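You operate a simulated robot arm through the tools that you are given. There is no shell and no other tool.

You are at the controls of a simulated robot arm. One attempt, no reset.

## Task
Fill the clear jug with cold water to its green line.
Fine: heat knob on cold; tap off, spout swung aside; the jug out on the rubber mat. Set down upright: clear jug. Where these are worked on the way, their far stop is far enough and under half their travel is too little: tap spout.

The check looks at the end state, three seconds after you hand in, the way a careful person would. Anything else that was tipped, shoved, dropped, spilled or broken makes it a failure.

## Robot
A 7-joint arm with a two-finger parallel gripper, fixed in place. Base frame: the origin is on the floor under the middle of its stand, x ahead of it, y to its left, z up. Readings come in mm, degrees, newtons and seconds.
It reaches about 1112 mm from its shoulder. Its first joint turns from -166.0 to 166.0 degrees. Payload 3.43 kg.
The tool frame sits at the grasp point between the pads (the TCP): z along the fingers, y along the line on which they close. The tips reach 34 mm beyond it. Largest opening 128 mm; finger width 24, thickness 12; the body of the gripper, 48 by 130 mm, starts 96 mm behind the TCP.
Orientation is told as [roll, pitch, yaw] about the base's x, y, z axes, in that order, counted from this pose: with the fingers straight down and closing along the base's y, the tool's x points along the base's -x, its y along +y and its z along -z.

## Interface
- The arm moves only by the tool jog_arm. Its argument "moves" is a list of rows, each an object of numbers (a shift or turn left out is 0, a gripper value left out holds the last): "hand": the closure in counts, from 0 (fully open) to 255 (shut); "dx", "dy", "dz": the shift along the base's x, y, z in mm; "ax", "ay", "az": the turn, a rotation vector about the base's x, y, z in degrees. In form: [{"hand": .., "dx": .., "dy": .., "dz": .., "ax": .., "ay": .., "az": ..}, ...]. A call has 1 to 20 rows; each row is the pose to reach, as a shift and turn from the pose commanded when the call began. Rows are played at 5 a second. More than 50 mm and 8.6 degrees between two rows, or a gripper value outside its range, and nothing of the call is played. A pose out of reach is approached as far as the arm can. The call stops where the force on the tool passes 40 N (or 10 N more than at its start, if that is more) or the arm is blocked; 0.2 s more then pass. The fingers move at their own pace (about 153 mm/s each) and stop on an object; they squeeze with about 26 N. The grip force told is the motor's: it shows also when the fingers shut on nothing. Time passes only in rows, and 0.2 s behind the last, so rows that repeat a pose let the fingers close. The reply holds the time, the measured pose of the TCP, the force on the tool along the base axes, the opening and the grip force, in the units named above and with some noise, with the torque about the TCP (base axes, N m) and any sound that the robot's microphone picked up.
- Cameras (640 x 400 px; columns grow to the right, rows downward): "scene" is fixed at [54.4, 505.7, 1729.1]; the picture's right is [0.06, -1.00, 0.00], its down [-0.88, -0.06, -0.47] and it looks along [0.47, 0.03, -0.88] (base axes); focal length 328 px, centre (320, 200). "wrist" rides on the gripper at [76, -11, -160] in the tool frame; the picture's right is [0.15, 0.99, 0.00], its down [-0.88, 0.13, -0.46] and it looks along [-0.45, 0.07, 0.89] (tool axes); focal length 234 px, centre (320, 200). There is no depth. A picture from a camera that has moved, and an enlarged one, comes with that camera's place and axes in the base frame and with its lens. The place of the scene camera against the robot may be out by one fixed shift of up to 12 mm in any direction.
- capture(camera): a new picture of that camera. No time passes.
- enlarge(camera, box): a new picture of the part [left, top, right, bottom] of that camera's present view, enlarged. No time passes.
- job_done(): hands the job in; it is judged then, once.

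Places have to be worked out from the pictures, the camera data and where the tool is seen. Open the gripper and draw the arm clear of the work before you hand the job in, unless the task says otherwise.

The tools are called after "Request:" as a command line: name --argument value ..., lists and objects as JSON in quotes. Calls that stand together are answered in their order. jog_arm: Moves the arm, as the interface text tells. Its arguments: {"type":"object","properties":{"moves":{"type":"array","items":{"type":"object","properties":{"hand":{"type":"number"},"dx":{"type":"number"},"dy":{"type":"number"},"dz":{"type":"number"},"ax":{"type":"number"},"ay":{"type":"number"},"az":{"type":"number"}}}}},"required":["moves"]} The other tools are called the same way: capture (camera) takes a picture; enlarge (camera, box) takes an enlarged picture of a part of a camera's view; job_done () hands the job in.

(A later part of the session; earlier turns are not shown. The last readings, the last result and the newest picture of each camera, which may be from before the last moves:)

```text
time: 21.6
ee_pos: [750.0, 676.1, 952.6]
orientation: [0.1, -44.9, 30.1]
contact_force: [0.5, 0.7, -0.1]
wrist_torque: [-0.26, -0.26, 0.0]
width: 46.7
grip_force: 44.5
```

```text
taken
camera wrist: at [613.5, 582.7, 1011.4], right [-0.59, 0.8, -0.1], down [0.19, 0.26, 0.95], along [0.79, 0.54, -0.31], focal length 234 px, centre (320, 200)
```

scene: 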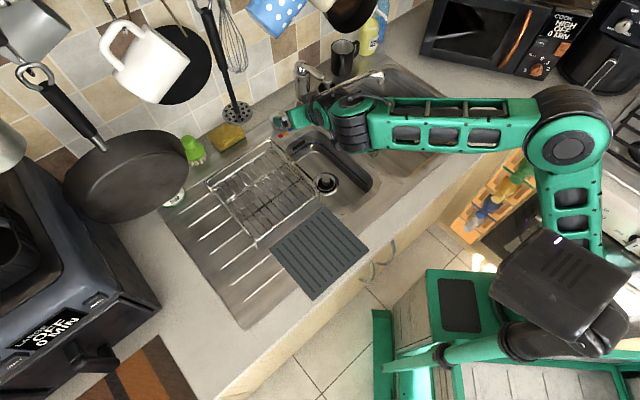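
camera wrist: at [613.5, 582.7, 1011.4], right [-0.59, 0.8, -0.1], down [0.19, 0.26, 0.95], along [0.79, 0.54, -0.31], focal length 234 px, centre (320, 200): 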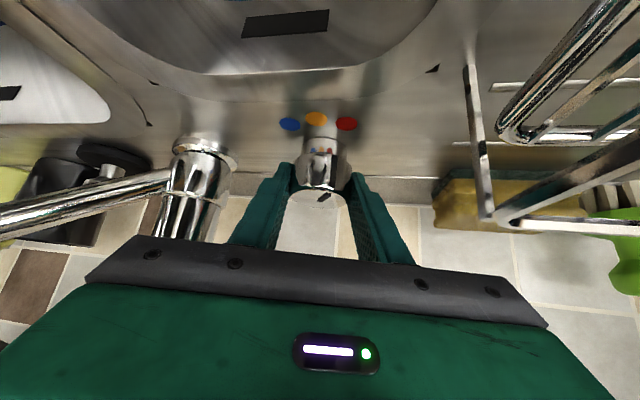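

The grip holds on 46.7 mm. I turn it by +30° about the knob's vertical axis.

Request:
jog_arm --moves '[{"dx": 0.9, "dy": -1.1, "az": 6}, {"dx": 1.9, "dy": -2.1, "az": 12}, {"dx": 3, "dy": -3, "az": 18}, {"dx": 4.2, "dy": -3.8, "az": 24}, {"dx": 5.5, "dy": -4.4, "az": 30}, {"dx": 5.5, "dy": -4.4, "az": 30}]'

Request:
capture --camera "wrist"

Request:
capture --camera "scene"

```text
time: 23.0
ee_pos: [753.6, 674.0, 952.1]
orientation: [0.2, -45.0, 60.4]
contact_force: [-25.8, -3.3, 0.7]
wrist_torque: [0.38, -0.01, 0.08]
width: 46.9
grip_force: 44.6
```

```text
taken
camera wrist: at [682.0, 523.5, 1011.5], right [-0.91, 0.4, -0.1], down [0.04, 0.32, 0.95], along [0.41, 0.86, -0.31], focal length 234 px, centre (320, 200)
```

wrist: 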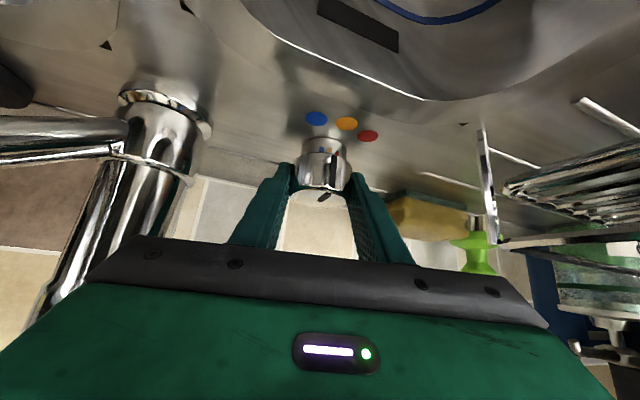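

```text
taken
```

scene: 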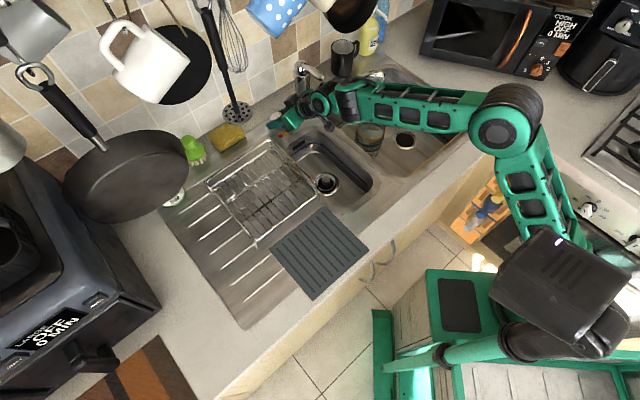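

The knob turned with the gripper by about 30° (a side load shows the axis is nearer the TCP than I thought, about (757, 680)). I release, swing back −30°, and regrip.

Request:
jog_arm --moves '[{"hand": 150}, {"hand": 75}, {"hand": 75}, {"dx": -1.3, "dy": 0.6, "az": -7.5}, {"dx": -2.6, "dy": 1.5, "az": -15}, {"dx": -4, "dy": 3, "az": -22.5}, {"dx": -5.5, "dy": 4.4, "az": -30}, {"dx": -5.5, "dy": 4.4, "az": -30}]'

Request:
capture --camera "wrist"

```text
time: 24.8
ee_pos: [752.0, 677.2, 952.5]
orientation: [0.1, -45.0, 30.0]
contact_force: [-0.1, 0.5, 1.0]
wrist_torque: [-0.02, -0.02, -0.02]
width: 90.2
grip_force: 0.1
```

```text
taken
camera wrist: at [614.2, 584.1, 1010.9], right [-0.59, 0.8, -0.1], down [0.19, 0.26, 0.95], along [0.79, 0.53, -0.31], focal length 234 px, centre (320, 200)
```

wrist: 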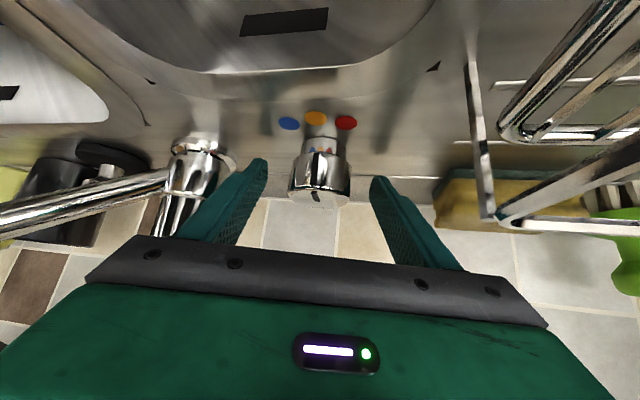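

Request:
enlarge --camera "wrist" --box '[260, 90, 380, 220]'

```text
3.08 times, centred on (320, 155) of wrist
camera zoom: at [614.2, 584.1, 1010.9], right [-0.59, 0.8, -0.1], down [0.19, 0.26, 0.95], along [0.79, 0.53, -0.31], focal length 720 px, centre (320, 338)
```

zoom: 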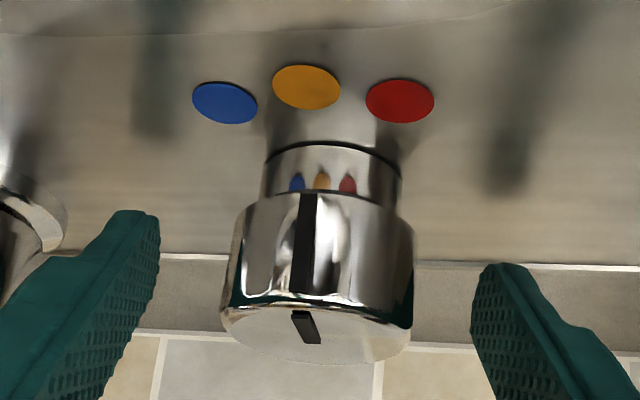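

The pointer is now at orange. I grip again and turn another 30°, using the corrected axis.

Request:
jog_arm --moves '[{"hand": 150}, {"hand": 255}, {"hand": 255}, {"hand": 255, "dx": 0.5, "dy": -0.6, "az": 6}, {"dx": 1, "dy": -1.2, "az": 12}, {"dx": 1.6, "dy": -1.7, "az": 18}, {"dx": 2.2, "dy": -2.2, "az": 24}, {"dx": 2.8, "dy": -2.7, "az": 30}, {"dx": 2.8, "dy": -2.7, "az": 30}]'

Request:
jog_arm --moves '[{"hand": 150}, {"hand": 75}, {"hand": 75}, {"dx": -0.5, "dy": 0.6, "az": -7.5}, {"dx": -1.2, "dy": 1.2, "az": -15}, {"dx": -2, "dy": 2, "az": -22.5}, {"dx": -2.8, "dy": 2.7, "az": -30}, {"dx": -2.8, "dy": 2.7, "az": -30}]'

Request:
enlarge --camera "wrist" --box '[260, 90, 380, 220]'

Request:
capture --camera "scene"

```text
time: 26.8
ee_pos: [754.0, 674.9, 950.9]
orientation: [0.2, -45.3, 60.1]
contact_force: [-1.4, -1.9, 4.2]
wrist_torque: [0.78, -0.08, -0.02]
width: 46.8
grip_force: 45.3
```

```text
time: 28.6
ee_pos: [752.2, 677.4, 951.5]
orientation: [0.2, -45.1, 30.0]
contact_force: [-0.4, -0.6, -0.3]
wrist_torque: [-0.01, 0.0, 0.01]
width: 90.4
grip_force: 0.0
```

```text
3.08 times, centred on (320, 155) of wrist
camera zoom: at [614.0, 583.7, 1011.0], right [-0.59, 0.8, -0.1], down [0.19, 0.26, 0.95], along [0.79, 0.53, -0.31], focal length 720 px, centre (320, 338)
```

zoom: 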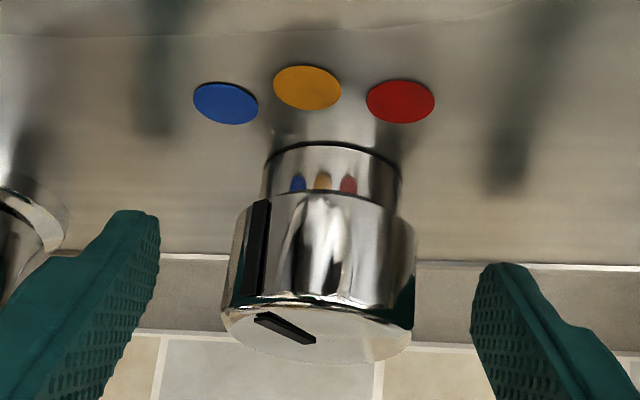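

```text
taken
```

scene: 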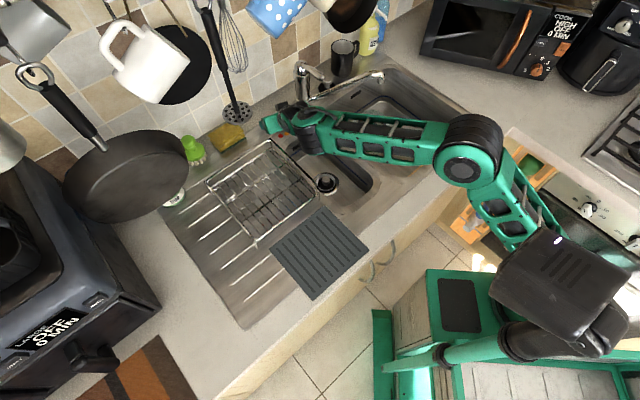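

The pointer is near blue: I estimate 253° against the blue dot's 258°. I regrip and nudge it about 6° more.

Request:
jog_arm --moves '[{"hand": 150}, {"hand": 255}, {"hand": 255}, {"hand": 255, "dx": 0.3, "dy": -0.3, "az": 3.5}, {"dx": 0.6, "dy": -0.7, "az": 7}, {"dx": 0.6, "dy": -0.7, "az": 7}, {"dx": 0.6, "dy": -0.7, "az": 7, "hand": 150}, {"dx": 0.6, "dy": -0.7, "az": 7, "hand": 75}, {"dx": 0.3, "dy": -0.3, "az": 3.5, "hand": 75}, {"hand": 75}, {"hand": 75}]'

Request:
enlarge --camera "wrist" --box '[260, 90, 380, 220]'

```text
time: 31.0
ee_pos: [753.9, 677.2, 951.5]
orientation: [0.2, -45.1, 30.0]
contact_force: [-0.1, -0.5, 0.2]
wrist_torque: [-0.02, -0.01, 0.03]
width: 90.4
grip_force: 0.1
```

```text
3.08 times, centred on (320, 155) of wrist
camera zoom: at [614.5, 583.8, 1010.7], right [-0.59, 0.8, -0.1], down [0.19, 0.26, 0.95], along [0.79, 0.53, -0.31], focal length 720 px, centre (320, 338)
```

zoom: 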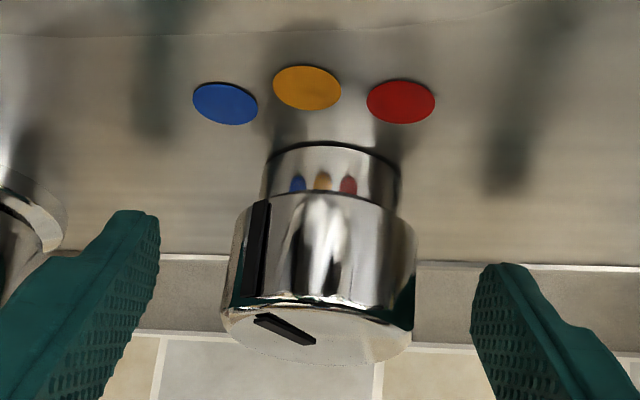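

The pointer stays put, so the knob seems to be at its cold stop, at blue. I open wide and lift off straight up, then back away.

Request:
jog_arm --moves '[{"dz": 25, "hand": 60}, {"dz": 50, "hand": 40}, {"dz": 75, "hand": 40}, {"dx": -20, "dy": -25, "dz": 85, "hand": 20}, {"dx": -45, "dy": -55, "dz": 100, "hand": 0}, {"dx": -70, "dy": -85, "dz": 110}, {"dx": -90, "dy": -115, "dz": 115}, {"dx": -90, "dy": -115, "dz": 115}]'

Request:
enlarge --camera "scene" --box '[255, 100, 305, 145]'

Request:
capture --camera "wrist"

```text
time: 32.8
ee_pos: [659.9, 562.5, 1066.7]
orientation: [0.2, -44.9, 30.1]
contact_force: [-0.3, -0.2, 0.1]
wrist_torque: [0.05, -0.04, 0.01]
width: 127.8
grip_force: 0.0
```

```text
8.89 times, centred on (280, 122) of scene
camera zoom: at [54.4, 505.7, 1729.1], right [0.06, -1.0, 0.0], down [-0.88, -0.06, -0.47], along [0.47, 0.03, -0.88], focal length 2911 px, centre (676, 889)
```

zoom: 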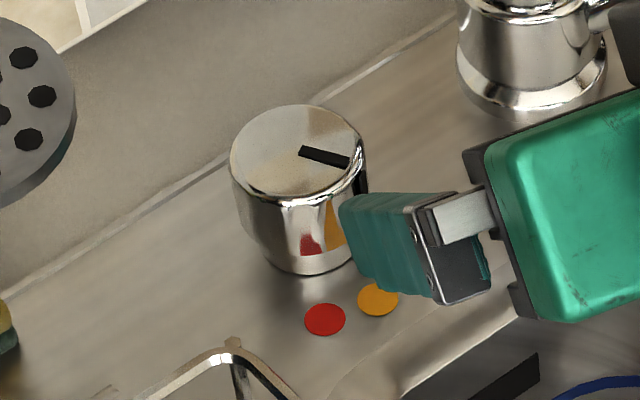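

```text
taken
camera wrist: at [521.9, 468.2, 1125.5], right [-0.59, 0.8, -0.1], down [0.19, 0.26, 0.95], along [0.79, 0.54, -0.31], focal length 234 px, centre (320, 200)
```

wrist: 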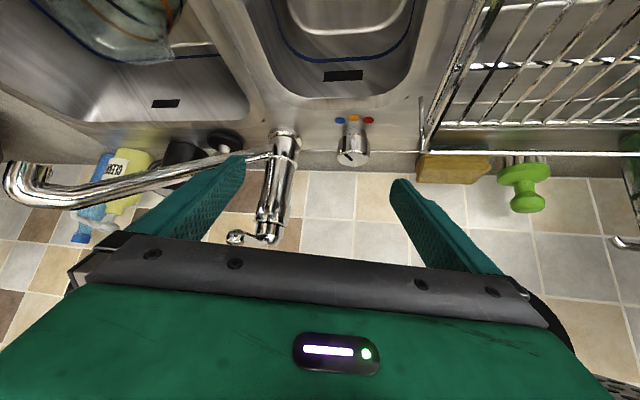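

Seen from above, the pointer lies in the blue direction (about 251–255°, at its stop). Now I go for the lever: yaw 45°, tilt 60°, at a pre-position about 100 mm in front of the ball at (778, 540, 1098).

Request:
jog_arm --moves '[{"dx": 5, "dy": -30, "dz": 25, "ax": 2.3, "ay": -3, "az": 3.75}, {"dx": 25, "dy": -50, "dz": 50, "ax": 4.6, "ay": -6, "az": 7.5}, {"dx": 50, "dy": -65, "dz": 70, "ax": 6.8, "ay": -8.9, "az": 11.25}, {"dx": 68, "dy": -70, "dz": 80, "ax": 9.1, "ay": -11.9, "az": 15}, {"dx": 68, "dy": -70, "dz": 80, "ax": 9.1, "ay": -11.9, "az": 15}]'

Request:
capture --camera "wrist"

Request:
capture --camera "scene"

```text
time: 34.0
ee_pos: [729.4, 494.3, 1147.4]
orientation: [-0.1, -60.0, 45.3]
contact_force: [0.5, -0.5, -0.4]
wrist_torque: [-0.02, -0.04, -0.02]
width: 128.0
grip_force: 0.0
```

```text
taken
camera wrist: at [614.0, 360.3, 1160.6], right [-0.75, 0.64, -0.13], down [-0.06, 0.12, 0.99], along [0.65, 0.76, -0.05], focal length 234 px, centre (320, 200)
```

wrist: 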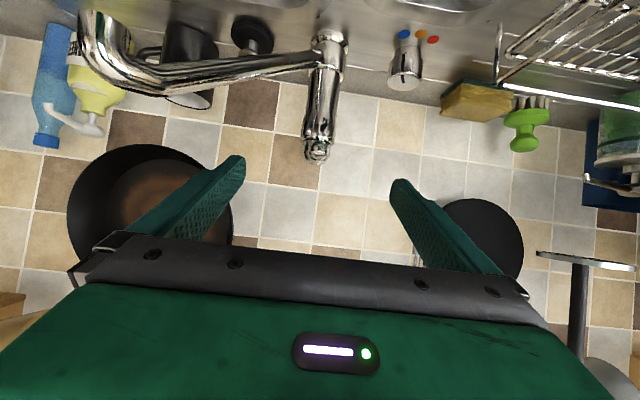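

```text
taken
```

scene: 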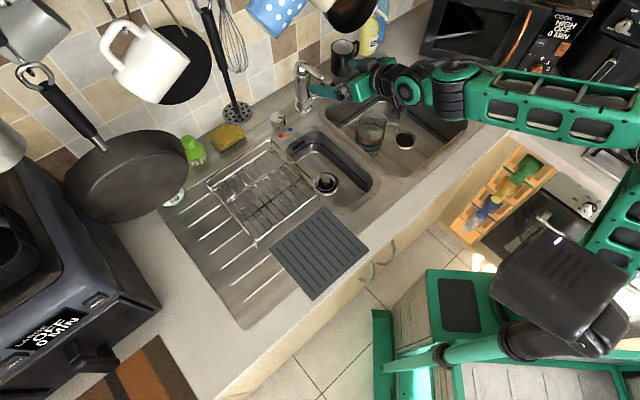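

The lever points end-on at the camera. I enlarge it for its exact centre.

Request:
enlarge --camera "wrist" --box '[270, 20, 430, 180]'

Request:
enlarge --camera "scene" --box '[280, 50, 420, 170]'

```text
2.50 times, centred on (350, 100) of wrist
camera zoom: at [614.0, 360.3, 1160.6], right [-0.75, 0.64, -0.13], down [-0.06, 0.12, 0.99], along [0.65, 0.76, -0.05], focal length 585 px, centre (245, 450)
```

zoom: 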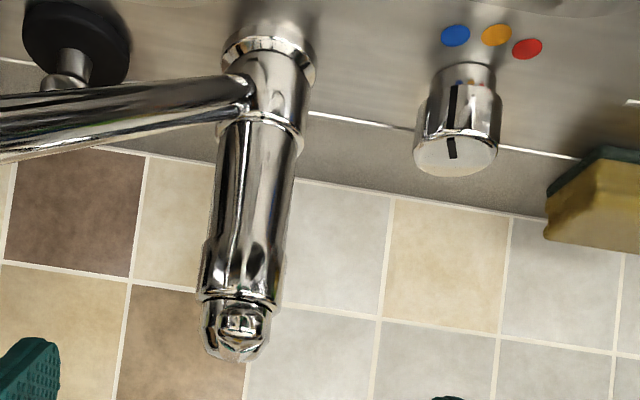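

```text
3.33 times, centred on (350, 110) of scene
camera zoom: at [54.4, 505.7, 1729.1], right [0.06, -1.0, 0.0], down [-0.88, -0.06, -0.47], along [0.47, 0.03, -0.88], focal length 1092 px, centre (220, 500)
```

zoom: 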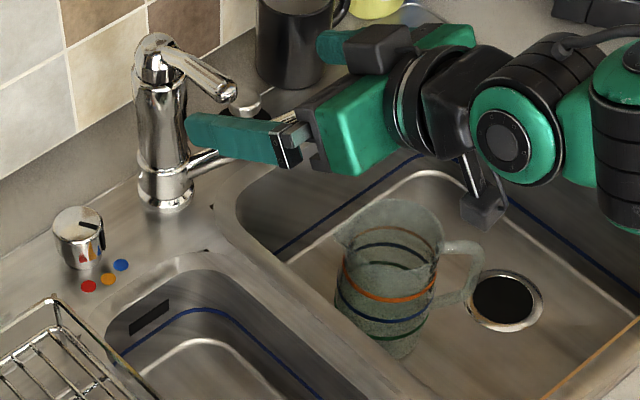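

The ball is at (778, 539, 1098). I advance the open fingers around the lever so the TCP is about 9 mm behind the ball.

Request:
jog_arm --moves '[{"dx": 14, "dy": 12, "dz": -12, "hand": 40}, {"dx": 28, "dy": 25, "dz": -25, "hand": 60}, {"dx": 42, "dy": 38, "dz": -38, "hand": 75}, {"dx": 56, "dy": 51, "dz": -50, "hand": 75}, {"dx": 56, "dy": 51, "dz": -50, "hand": 75}]'

Request:
capture --camera "wrist"

Request:
enlarge --camera "scene" --box '[280, 50, 420, 170]'

```text
time: 35.2
ee_pos: [785.5, 542.7, 1095.9]
orientation: [0.1, -59.9, 45.2]
contact_force: [0.5, -0.9, -0.6]
wrist_torque: [0.0, -0.01, 0.0]
width: 90.3
grip_force: 0.0
```

```text
taken
camera wrist: at [669.5, 410.8, 1110.6], right [-0.75, 0.64, -0.13], down [-0.06, 0.12, 0.99], along [0.65, 0.75, -0.05], focal length 234 px, centre (320, 200)
```

wrist: 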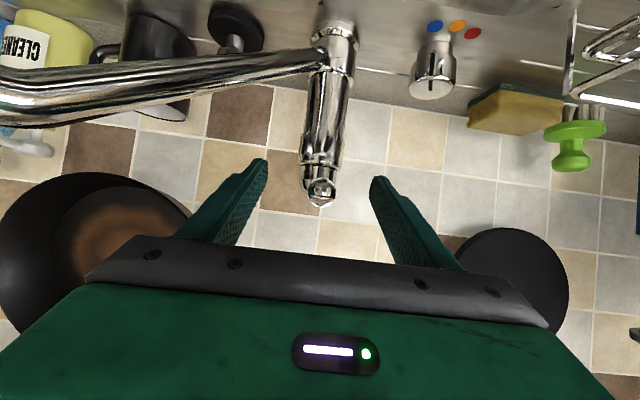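

```text
3.33 times, centred on (350, 110) of scene
camera zoom: at [54.4, 505.7, 1729.1], right [0.06, -1.0, 0.0], down [-0.88, -0.06, -0.47], along [0.47, 0.03, -0.88], focal length 1092 px, centre (220, 500)
```

zoom: 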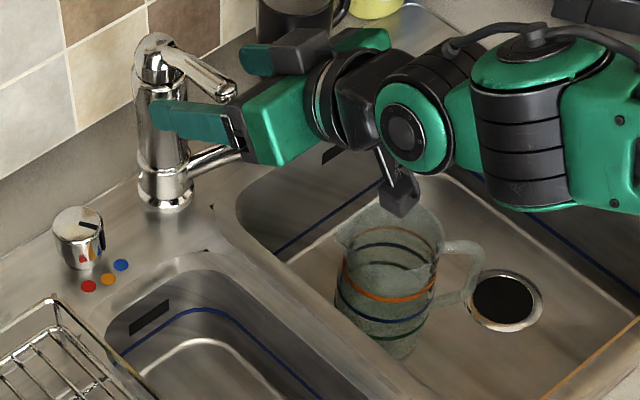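

The lever is centred between the pads and the jug stays visible to the scene camera. I close on the lever.

Request:
jog_arm --moves '[{"hand": 150}, {"hand": 255}, {"hand": 255}]'

Request:
capture --camera "wrist"

```text
time: 36.0
ee_pos: [784.5, 544.2, 1096.3]
orientation: [0.1, -60.0, 45.2]
contact_force: [-2.2, 4.8, -1.4]
wrist_torque: [0.03, -0.03, -0.59]
width: 20.4
grip_force: 45.0
```

```text
taken
camera wrist: at [669.0, 411.2, 1110.6], right [-0.76, 0.64, -0.13], down [-0.06, 0.12, 0.99], along [0.65, 0.76, -0.05], focal length 234 px, centre (320, 200)
```

wrist: 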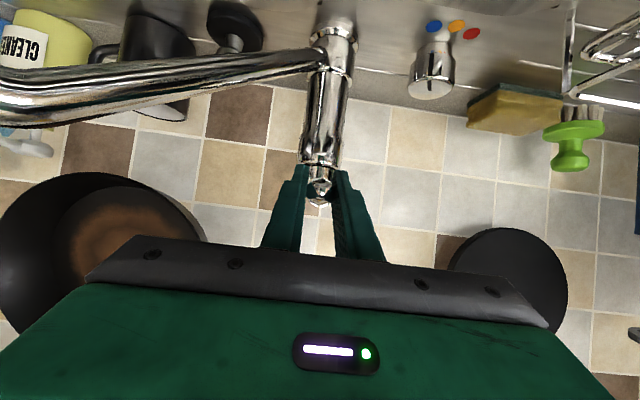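

The lever (20 mm) is gripped. I test it with a small lift of about 9 mm and back, reading the force and listening.

Request:
jog_arm --moves '[{"dx": 0.8, "dy": 0.8, "dz": 4.5}, {"dx": 1.7, "dy": 1.7, "dz": 9}]'

Request:
enlarge --camera "scene" --box '[330, 60, 430, 170]'

Request:
capture --camera "wrist"

```text
time: 36.6
ee_pos: [786.4, 546.0, 1101.9]
orientation: [0.1, -59.7, 45.3]
contact_force: [-13.8, 2.3, -15.7]
wrist_torque: [-1.25, 1.09, -1.05]
width: 20.6
grip_force: 45.0
```

```text
3.64 times, centred on (380, 115) of scene
camera zoom: at [54.4, 505.7, 1729.1], right [0.06, -1.0, 0.0], down [-0.88, -0.06, -0.47], along [0.47, 0.03, -0.88], focal length 1191 px, centre (102, 509)
```

zoom: 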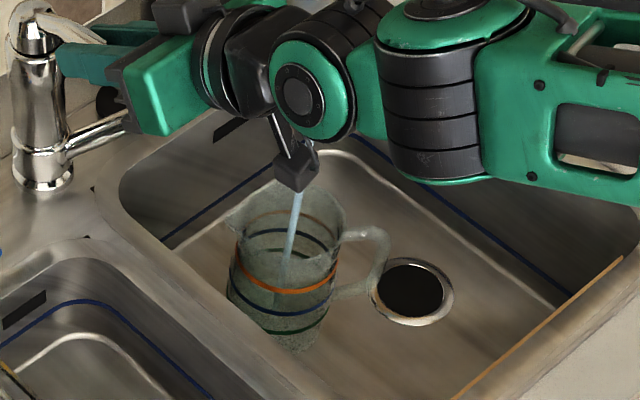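

```text
taken
camera wrist: at [670.9, 412.6, 1117.9], right [-0.76, 0.64, -0.13], down [-0.06, 0.13, 0.99], along [0.65, 0.76, -0.06], focal length 234 px, centre (320, 200)
```

wrist: 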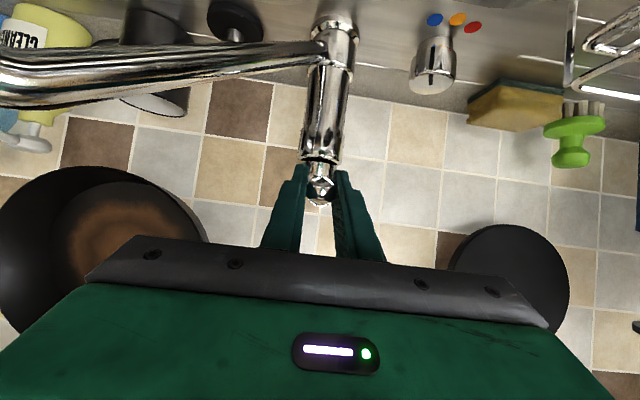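

Lifting opens the tap: a thin stream is falling into the jug. I check the level now (time is paused).

Request:
enlarge --camera "scene" --box '[350, 105, 400, 155]'

```text
8.00 times, centred on (375, 130) of scene
camera zoom: at [54.4, 505.7, 1729.1], right [0.06, -1.0, 0.0], down [-0.88, -0.06, -0.47], along [0.47, 0.03, -0.88], focal length 2620 px, centre (-120, 760)
```

zoom: 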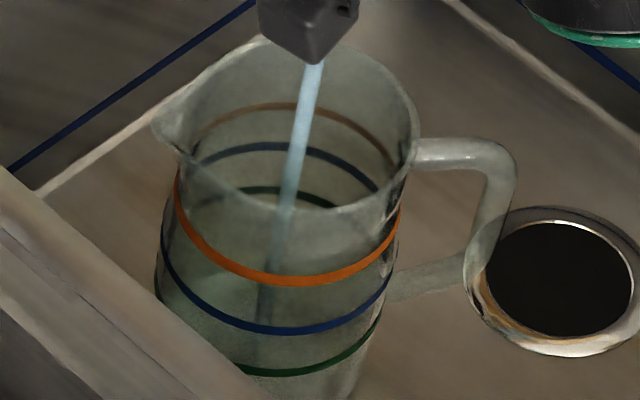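

The stream is inside the jug and the level is still low. I hold this opening for about 1 s and look again.

Request:
jog_arm --moves '[{}, {}, {}, {}]'

Request:
enlarge --camera "scene" --box '[350, 105, 400, 155]'

```text
time: 37.6
ee_pos: [785.9, 546.2, 1105.9]
orientation: [0.0, -59.9, 45.3]
contact_force: [-15.9, 9.1, -14.8]
wrist_torque: [-1.15, 1.08, -0.7]
width: 20.5
grip_force: 45.2
```

```text
8.00 times, centred on (375, 130) of scene
camera zoom: at [54.4, 505.7, 1729.1], right [0.06, -1.0, 0.0], down [-0.88, -0.06, -0.47], along [0.47, 0.03, -0.88], focal length 2620 px, centre (-120, 760)
```

zoom: 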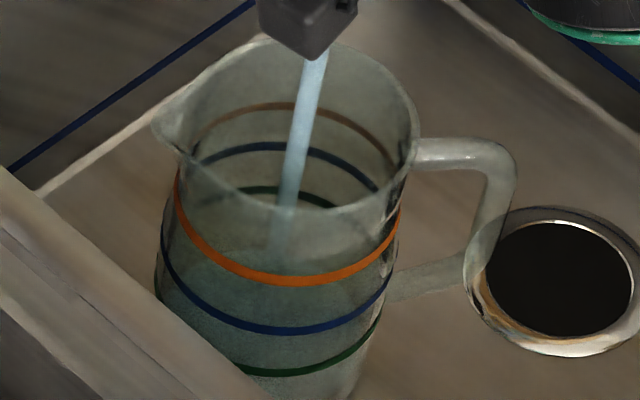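

The stream now seems to end at a water surface. I zoom in on the lower jug to find the level.

Request:
enlarge --camera "scene" --box '[358, 120, 386, 156]'

```text
11.11 times, centred on (372, 138) of scene
camera zoom: at [54.4, 505.7, 1729.1], right [0.06, -1.0, 0.0], down [-0.88, -0.06, -0.47], along [0.47, 0.03, -0.88], focal length 3638 px, centre (-258, 889)
```

zoom: 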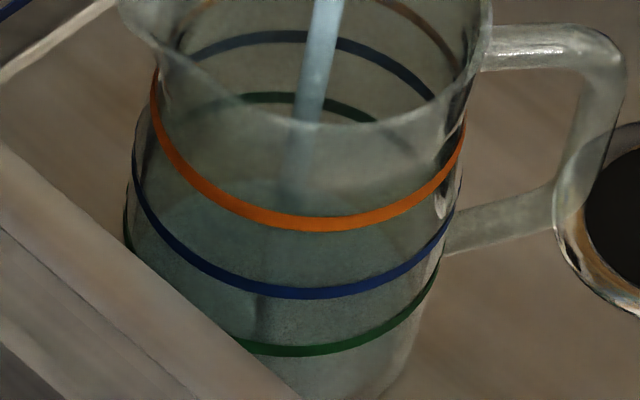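

I need a sharper look at the interior before any more time passes.

Request:
enlarge --camera "scene" --box '[362, 128, 382, 148]'

Request:
enlarge --camera "scene" --box '[358, 126, 388, 140]'

```text
16.00 times, centred on (372, 138) of scene
camera zoom: at [54.4, 505.7, 1729.1], right [0.06, -1.0, 0.0], down [-0.88, -0.06, -0.47], along [0.47, 0.03, -0.88], focal length 5239 px, centre (-512, 1192)
```

zoom: 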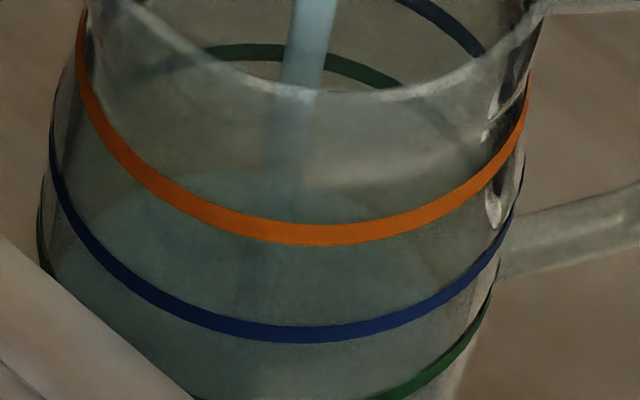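

```text
16.00 times, centred on (373, 133) of scene
camera zoom: at [54.4, 505.7, 1729.1], right [0.06, -1.0, 0.0], down [-0.88, -0.06, -0.47], along [0.47, 0.03, -0.88], focal length 5239 px, centre (-528, 1272)
```

zoom: 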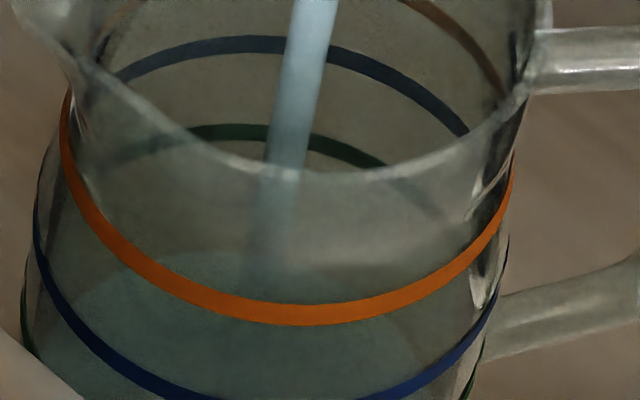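

The level is hard to judge while the stream runs, so I lower the lever to shut the tap and then inspect from a better angle.

Request:
jog_arm --moves '[{"dx": -1, "dy": -1, "dz": -6}, {"dx": -2, "dy": -2, "dz": -11}, {"dx": -2, "dy": -2, "dz": -12}]'

Request:
enlarge --camera "scene" --box '[350, 105, 400, 155]'

Request:
enlarge --camera "scene" --box '[362, 128, 382, 148]'

```text
time: 38.4
ee_pos: [783.7, 544.5, 1097.6]
orientation: [0.0, -60.3, 45.4]
contact_force: [-9.6, 18.4, 17.5]
wrist_torque: [1.11, -1.18, -0.62]
width: 20.8
grip_force: 44.8
```

```text
8.00 times, centred on (375, 130) of scene
camera zoom: at [54.4, 505.7, 1729.1], right [0.06, -1.0, 0.0], down [-0.88, -0.06, -0.47], along [0.47, 0.03, -0.88], focal length 2620 px, centre (-120, 760)
```

zoom: 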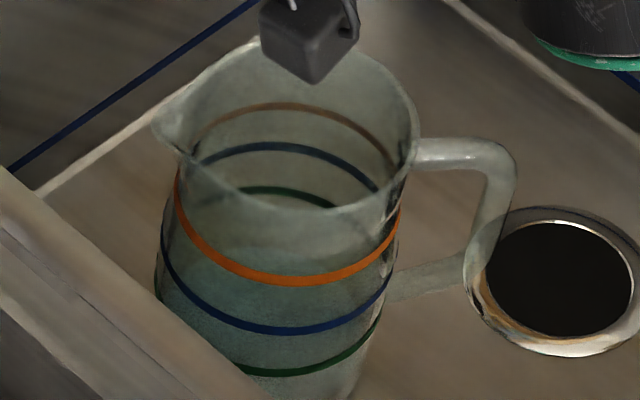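

```text
16.00 times, centred on (372, 138) of scene
camera zoom: at [54.4, 505.7, 1729.1], right [0.06, -1.0, 0.0], down [-0.88, -0.06, -0.47], along [0.47, 0.03, -0.88], focal length 5239 px, centre (-512, 1192)
```

zoom: 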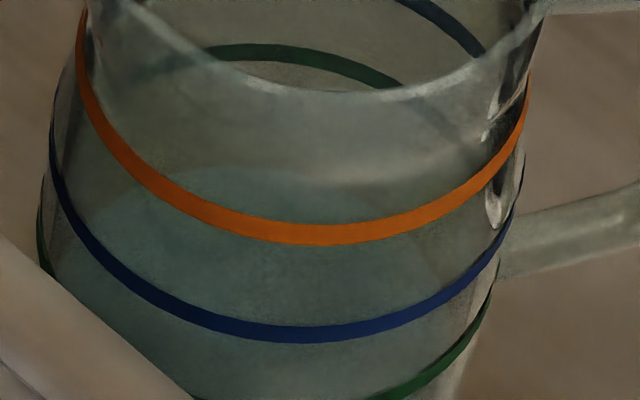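

The jug holds just a film of water on its floor (its back edge is at the base level), and the stream has stopped. I open again to the same small opening for about 3 s to measure the rate.

Request:
jog_arm --moves '[{"dx": 1, "dy": 1, "dz": 6}, {"dx": 2, "dy": 2, "dz": 12}, {"dx": 2, "dy": 2, "dz": 12}, {"dx": 2, "dy": 2, "dz": 12}, {"dx": 2, "dy": 2, "dz": 12}, {"dx": 2, "dy": 2, "dz": 12}, {"dx": 2, "dy": 2, "dz": 12}, {"dx": 2, "dy": 2, "dz": 12}, {"dx": 2, "dy": 2, "dz": 12}, {"dx": 2, "dy": 2, "dz": 12}, {"dx": 2, "dy": 2, "dz": 12}, {"dx": 2, "dy": 2, "dz": 12}]'

Request:
enlarge --camera "scene" --box '[350, 105, 400, 155]'

Request:
enlarge --camera "scene" --box '[362, 128, 382, 148]'

Request:
capture --camera "wrist"

```text
time: 41.0
ee_pos: [787.3, 546.3, 1105.4]
orientation: [0.2, -60.0, 45.4]
contact_force: [-19.9, 15.5, -13.9]
wrist_torque: [-1.01, 0.9, -0.67]
width: 20.3
grip_force: 44.6
```

```text
8.00 times, centred on (375, 130) of scene
camera zoom: at [54.4, 505.7, 1729.1], right [0.06, -1.0, 0.0], down [-0.88, -0.06, -0.47], along [0.47, 0.03, -0.88], focal length 2620 px, centre (-120, 760)
```

zoom: 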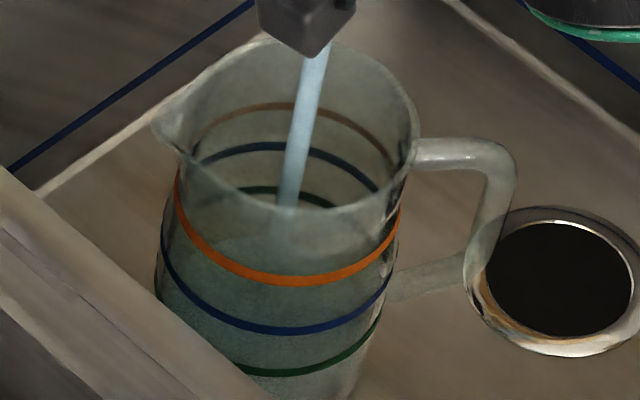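

```text
16.00 times, centred on (372, 138) of scene
camera zoom: at [54.4, 505.7, 1729.1], right [0.06, -1.0, 0.0], down [-0.88, -0.06, -0.47], along [0.47, 0.03, -0.88], focal length 5239 px, centre (-512, 1192)
```

zoom: 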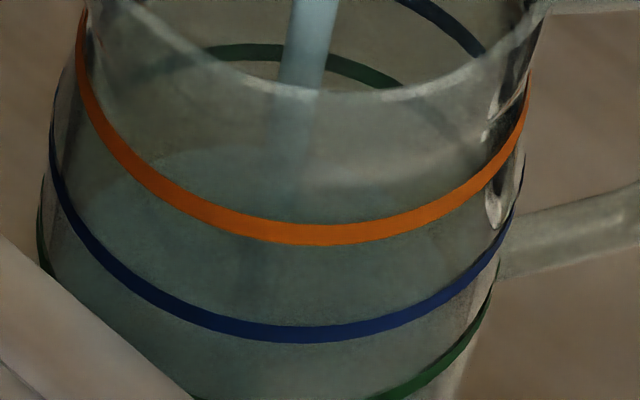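

```text
taken
camera wrist: at [671.8, 413.7, 1119.9], right [-0.76, 0.64, -0.13], down [-0.06, 0.12, 0.99], along [0.65, 0.76, -0.06], focal length 234 px, centre (320, 200)
```

wrist: 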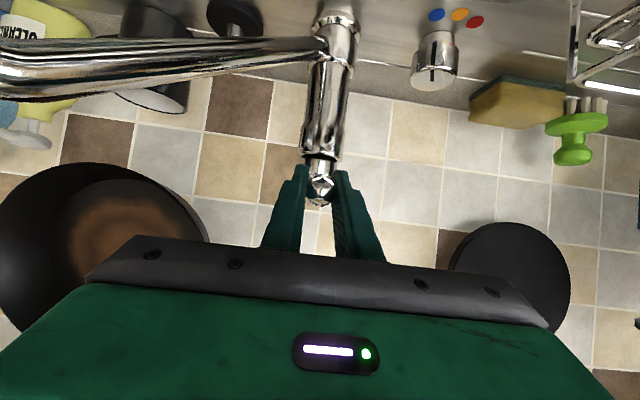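

The water's back edge rose from row 168 to about 148 in the zoom; the green ring's back arc is at row 45. That is about 3 mm/s, with some 37 mm to go. I hold for about 4 s more.

Request:
jog_arm --moves '[{}, {}, {}, {}, {}, {}, {}, {}, {}, {}, {}, {}, {}, {}, {}, {}, {}, {}, {}, {}]'

Request:
enlarge --camera "scene" --box '[350, 105, 400, 155]'

Request:
enlarge --camera "scene" --box '[362, 128, 382, 148]'

```text
time: 45.2
ee_pos: [786.3, 546.9, 1106.3]
orientation: [0.0, -60.0, 45.4]
contact_force: [-13.2, 21.9, -6.0]
wrist_torque: [-0.24, 0.08, -0.66]
width: 20.5
grip_force: 44.8
```

```text
8.00 times, centred on (375, 130) of scene
camera zoom: at [54.4, 505.7, 1729.1], right [0.06, -1.0, 0.0], down [-0.88, -0.06, -0.47], along [0.47, 0.03, -0.88], focal length 2620 px, centre (-120, 760)
```

zoom: 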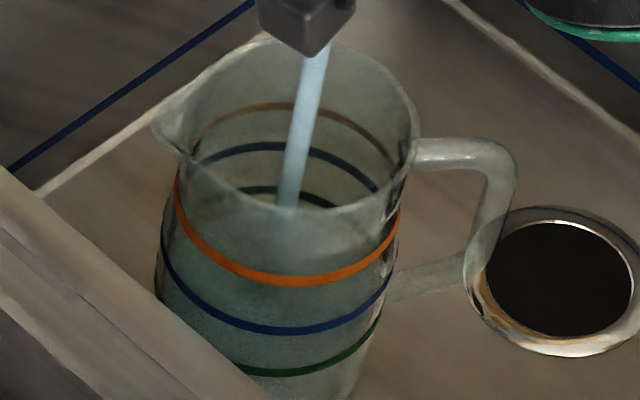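

```text
16.00 times, centred on (372, 138) of scene
camera zoom: at [54.4, 505.7, 1729.1], right [0.06, -1.0, 0.0], down [-0.88, -0.06, -0.47], along [0.47, 0.03, -0.88], focal length 5239 px, centre (-512, 1192)
```

zoom: 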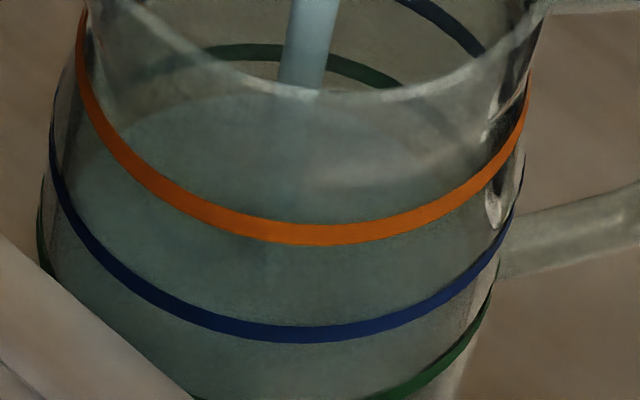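

The back edge is now near row 93 (rate about 13 px/s). I allow about 1 s more, then look again.

Request:
jog_arm --moves '[{}, {}, {}, {}]'

Request:
enlarge --camera "scene" --box '[362, 128, 382, 148]'

Request:
enlarge --camera "scene" --box '[358, 120, 386, 156]'

```text
time: 46.2
ee_pos: [786.7, 547.7, 1106.3]
orientation: [0.1, -60.1, 45.2]
contact_force: [-12.7, 22.0, -3.1]
wrist_torque: [-0.06, -0.05, -0.63]
width: 20.5
grip_force: 45.3
```

```text
16.00 times, centred on (372, 138) of scene
camera zoom: at [54.4, 505.7, 1729.1], right [0.06, -1.0, 0.0], down [-0.88, -0.06, -0.47], along [0.47, 0.03, -0.88], focal length 5239 px, centre (-512, 1192)
```

zoom: 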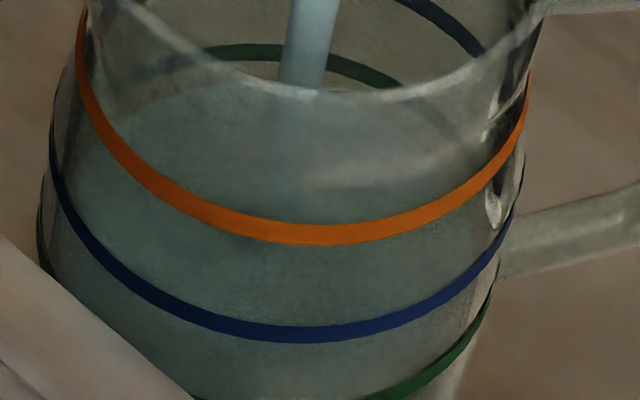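

```text
11.11 times, centred on (372, 138) of scene
camera zoom: at [54.4, 505.7, 1729.1], right [0.06, -1.0, 0.0], down [-0.88, -0.06, -0.47], along [0.47, 0.03, -0.88], focal length 3638 px, centre (-258, 889)
```

zoom: 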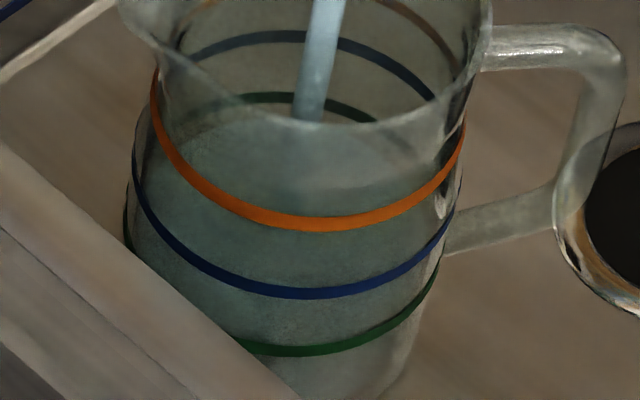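

The surface is within several mm of the green line. I shut the tap now, then inspect before topping up.

Request:
jog_arm --moves '[{"dx": -1, "dy": -1, "dz": -7}, {"dx": -2, "dy": -2, "dz": -12}, {"dx": -2, "dy": -2, "dz": -12}]'

Request:
enlarge --camera "scene" --box '[362, 128, 382, 148]'

Request:
enlarge --camera "scene" --box '[350, 105, 400, 155]'

Request:
capture --camera "wrist"

```text
time: 47.0
ee_pos: [784.1, 544.8, 1096.8]
orientation: [0.1, -60.2, 45.5]
contact_force: [-15.5, 22.1, 16.3]
wrist_torque: [1.05, -1.08, -0.43]
width: 20.6
grip_force: 45.5
```

```text
16.00 times, centred on (372, 138) of scene
camera zoom: at [54.4, 505.7, 1729.1], right [0.06, -1.0, 0.0], down [-0.88, -0.06, -0.47], along [0.47, 0.03, -0.88], focal length 5239 px, centre (-512, 1192)
```

zoom: 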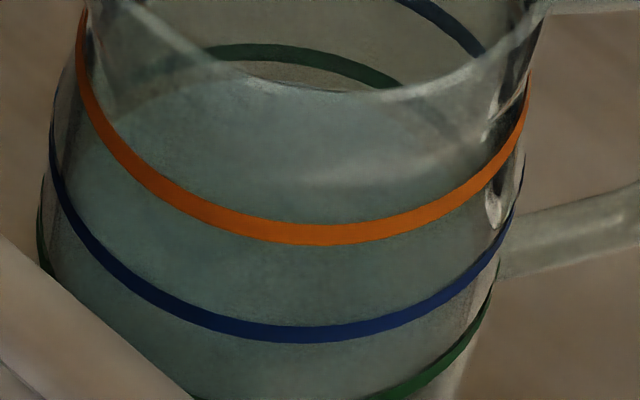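

```text
8.00 times, centred on (375, 130) of scene
camera zoom: at [54.4, 505.7, 1729.1], right [0.06, -1.0, 0.0], down [-0.88, -0.06, -0.47], along [0.47, 0.03, -0.88], focal length 2620 px, centre (-120, 760)
```

zoom: 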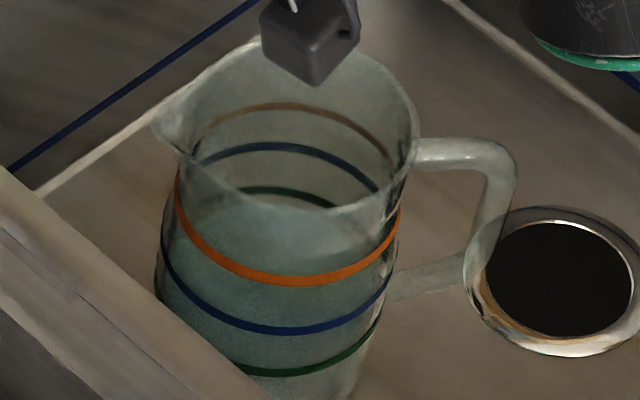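

```text
taken
camera wrist: at [669.3, 410.9, 1109.7], right [-0.76, 0.64, -0.13], down [-0.06, 0.12, 0.99], along [0.65, 0.76, -0.05], focal length 234 px, centre (320, 200)
```

wrist: 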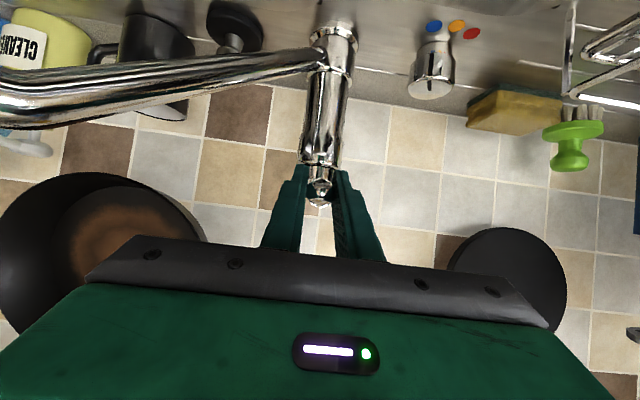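

The tap is off again. I zoom in hard on the water's back edge next to the green ring.

Request:
enlarge --camera "scene" --box '[362, 126, 378, 136]'

Request:
enlarge --camera "scene" --box '[355, 125, 371, 135]'

```text
16.00 times, centred on (370, 131) of scene
camera zoom: at [54.4, 505.7, 1729.1], right [0.06, -1.0, 0.0], down [-0.88, -0.06, -0.47], along [0.47, 0.03, -0.88], focal length 5239 px, centre (-480, 1304)
```

zoom: 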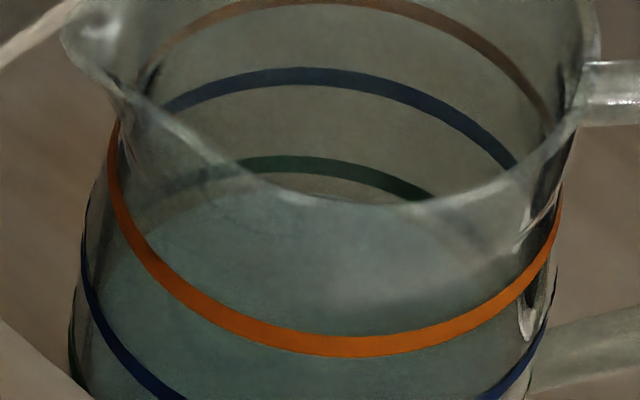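

```text
16.00 times, centred on (363, 130) of scene
camera zoom: at [54.4, 505.7, 1729.1], right [0.06, -1.0, 0.0], down [-0.88, -0.06, -0.47], along [0.47, 0.03, -0.88], focal length 5239 px, centre (-368, 1320)
```

zoom: 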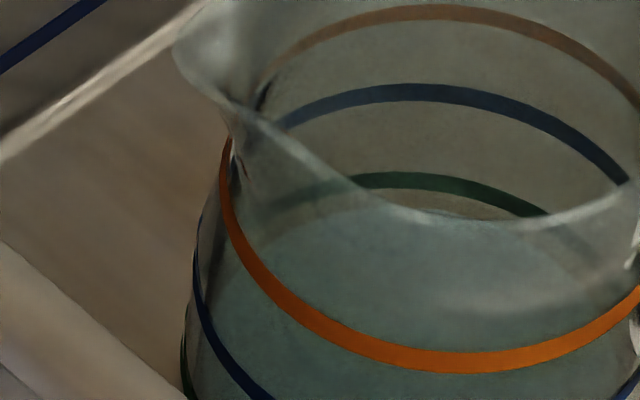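

The water's back edge is about 13–17 px (5–6 mm) below where it would sit at the green line. I open briefly again (about 1.4 s including the ramp) and look.

Request:
jog_arm --moves '[{"dx": 1, "dy": 1, "dz": 6}, {"dx": 2, "dy": 2, "dz": 12}, {"dx": 2, "dy": 2, "dz": 12}, {"dx": 2, "dy": 2, "dz": 12}, {"dx": 2, "dy": 2, "dz": 12}, {"dx": 2, "dy": 2, "dz": 12}]'

Request:
enlarge --camera "scene" --box '[362, 126, 378, 136]'

Request:
enlarge --camera "scene" --box '[355, 125, 371, 135]'

```text
time: 48.4
ee_pos: [785.9, 545.9, 1105.4]
orientation: [0.1, -60.0, 45.4]
contact_force: [-24.2, 17.6, -15.9]
wrist_torque: [-1.15, 1.08, -0.66]
width: 20.4
grip_force: 44.8
```

```text
16.00 times, centred on (370, 131) of scene
camera zoom: at [54.4, 505.7, 1729.1], right [0.06, -1.0, 0.0], down [-0.88, -0.06, -0.47], along [0.47, 0.03, -0.88], focal length 5239 px, centre (-480, 1304)
```

zoom: 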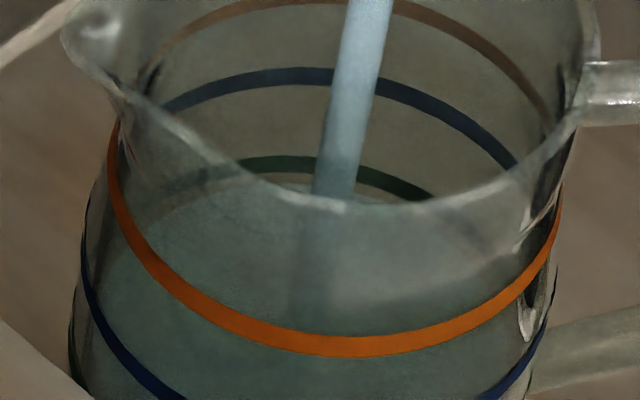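

```text
16.00 times, centred on (363, 130) of scene
camera zoom: at [54.4, 505.7, 1729.1], right [0.06, -1.0, 0.0], down [-0.88, -0.06, -0.47], along [0.47, 0.03, -0.88], focal length 5239 px, centre (-368, 1320)
```

zoom: 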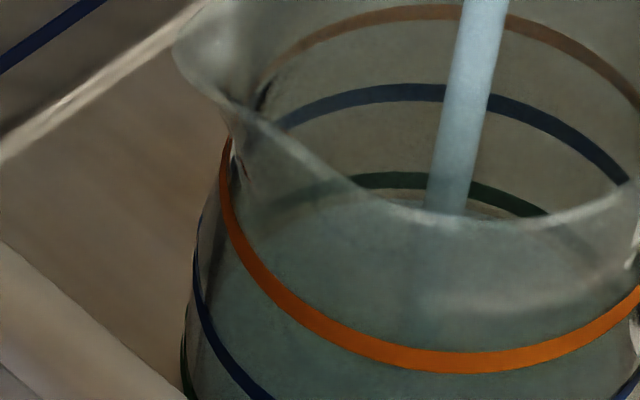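

The gap is nearly closed. I hold one more row and then shut the tap.

Request:
jog_arm --moves '[{}, {"dx": -1, "dy": -1, "dz": -7}, {"dx": -2, "dy": -2, "dz": -12}, {"dx": -2, "dy": -2, "dz": -12}]'

Request:
enlarge --camera "scene" --box '[362, 126, 378, 136]'

Request:
enlarge --camera "scene" --box '[355, 125, 371, 135]'

Request:
enlarge --camera "scene" --box '[350, 105, 400, 155]'

```text
time: 49.4
ee_pos: [784.7, 545.5, 1096.3]
orientation: [0.1, -60.4, 45.3]
contact_force: [-15.2, 19.5, 17.0]
wrist_torque: [1.14, -1.14, -0.42]
width: 21.0
grip_force: 45.2
```

```text
16.00 times, centred on (370, 131) of scene
camera zoom: at [54.4, 505.7, 1729.1], right [0.06, -1.0, 0.0], down [-0.88, -0.06, -0.47], along [0.47, 0.03, -0.88], focal length 5239 px, centre (-480, 1304)
```

zoom: 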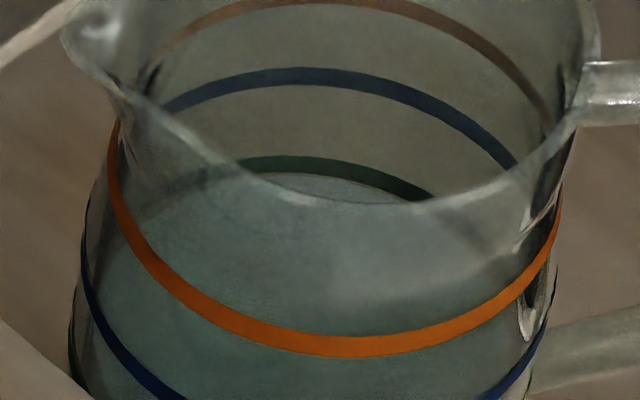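

```text
16.00 times, centred on (363, 130) of scene
camera zoom: at [54.4, 505.7, 1729.1], right [0.06, -1.0, 0.0], down [-0.88, -0.06, -0.47], along [0.47, 0.03, -0.88], focal length 5239 px, centre (-368, 1320)
```

zoom: 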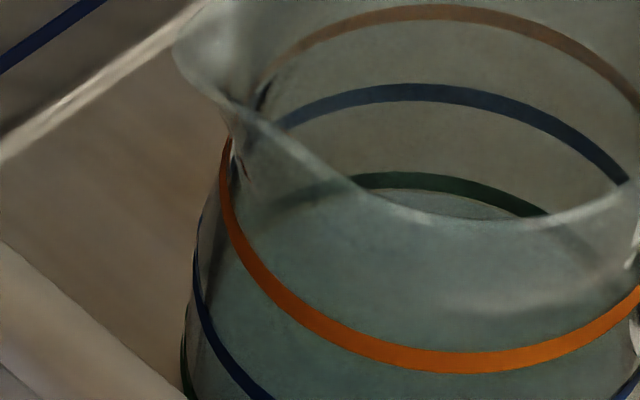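

```text
8.00 times, centred on (375, 130) of scene
camera zoom: at [54.4, 505.7, 1729.1], right [0.06, -1.0, 0.0], down [-0.88, -0.06, -0.47], along [0.47, 0.03, -0.88], focal length 2620 px, centre (-120, 760)
```

zoom: 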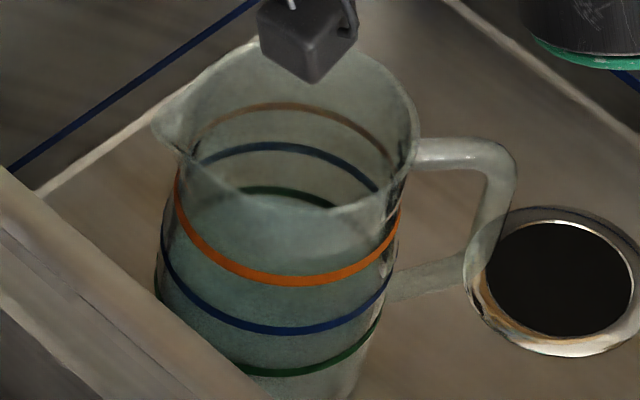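

The water's back edge now touches the green ring all along the back. I let go of the lever (it rests at its lower stop), draw back along the fingers, and then check from another angle.

Request:
jog_arm --moves '[{"hand": 200}, {"hand": 120}, {"hand": 75}, {"hand": 75}, {"dx": -15, "dy": -15, "dz": 12}, {"dx": -30, "dy": -30, "dz": 25}, {"dx": -45, "dy": -45, "dz": 37}, {"dx": -60, "dy": -60, "dz": 50, "hand": 0}, {"dx": -60, "dy": -60, "dz": 50}]'

Request:
capture --camera "wrist"

Request:
enlarge --camera "scene" --box '[280, 50, 420, 170]'

```text
time: 51.4
ee_pos: [727.0, 482.5, 1144.9]
orientation: [0.1, -60.0, 45.2]
contact_force: [0.3, 0.3, -0.1]
wrist_torque: [0.0, 0.0, 0.01]
width: 127.8
grip_force: 0.0
```

```text
taken
camera wrist: at [611.1, 349.7, 1158.5], right [-0.75, 0.64, -0.13], down [-0.06, 0.12, 0.99], along [0.65, 0.75, -0.06], focal length 234 px, centre (320, 200)
```

wrist: 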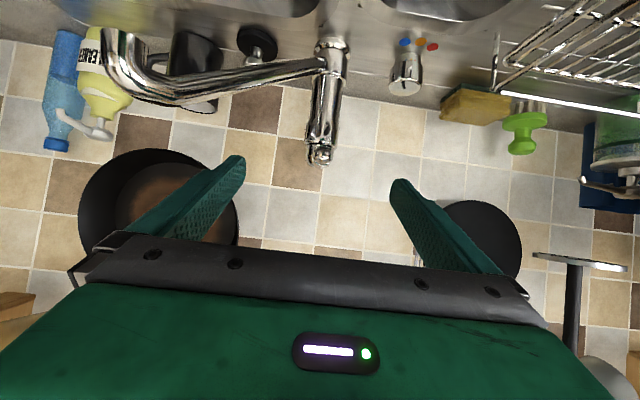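

```text
3.33 times, centred on (350, 110) of scene
camera zoom: at [54.4, 505.7, 1729.1], right [0.06, -1.0, 0.0], down [-0.88, -0.06, -0.47], along [0.47, 0.03, -0.88], focal length 1092 px, centre (220, 500)
```

zoom: 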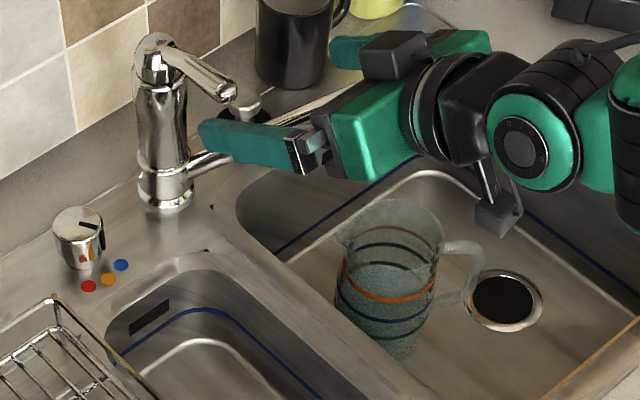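

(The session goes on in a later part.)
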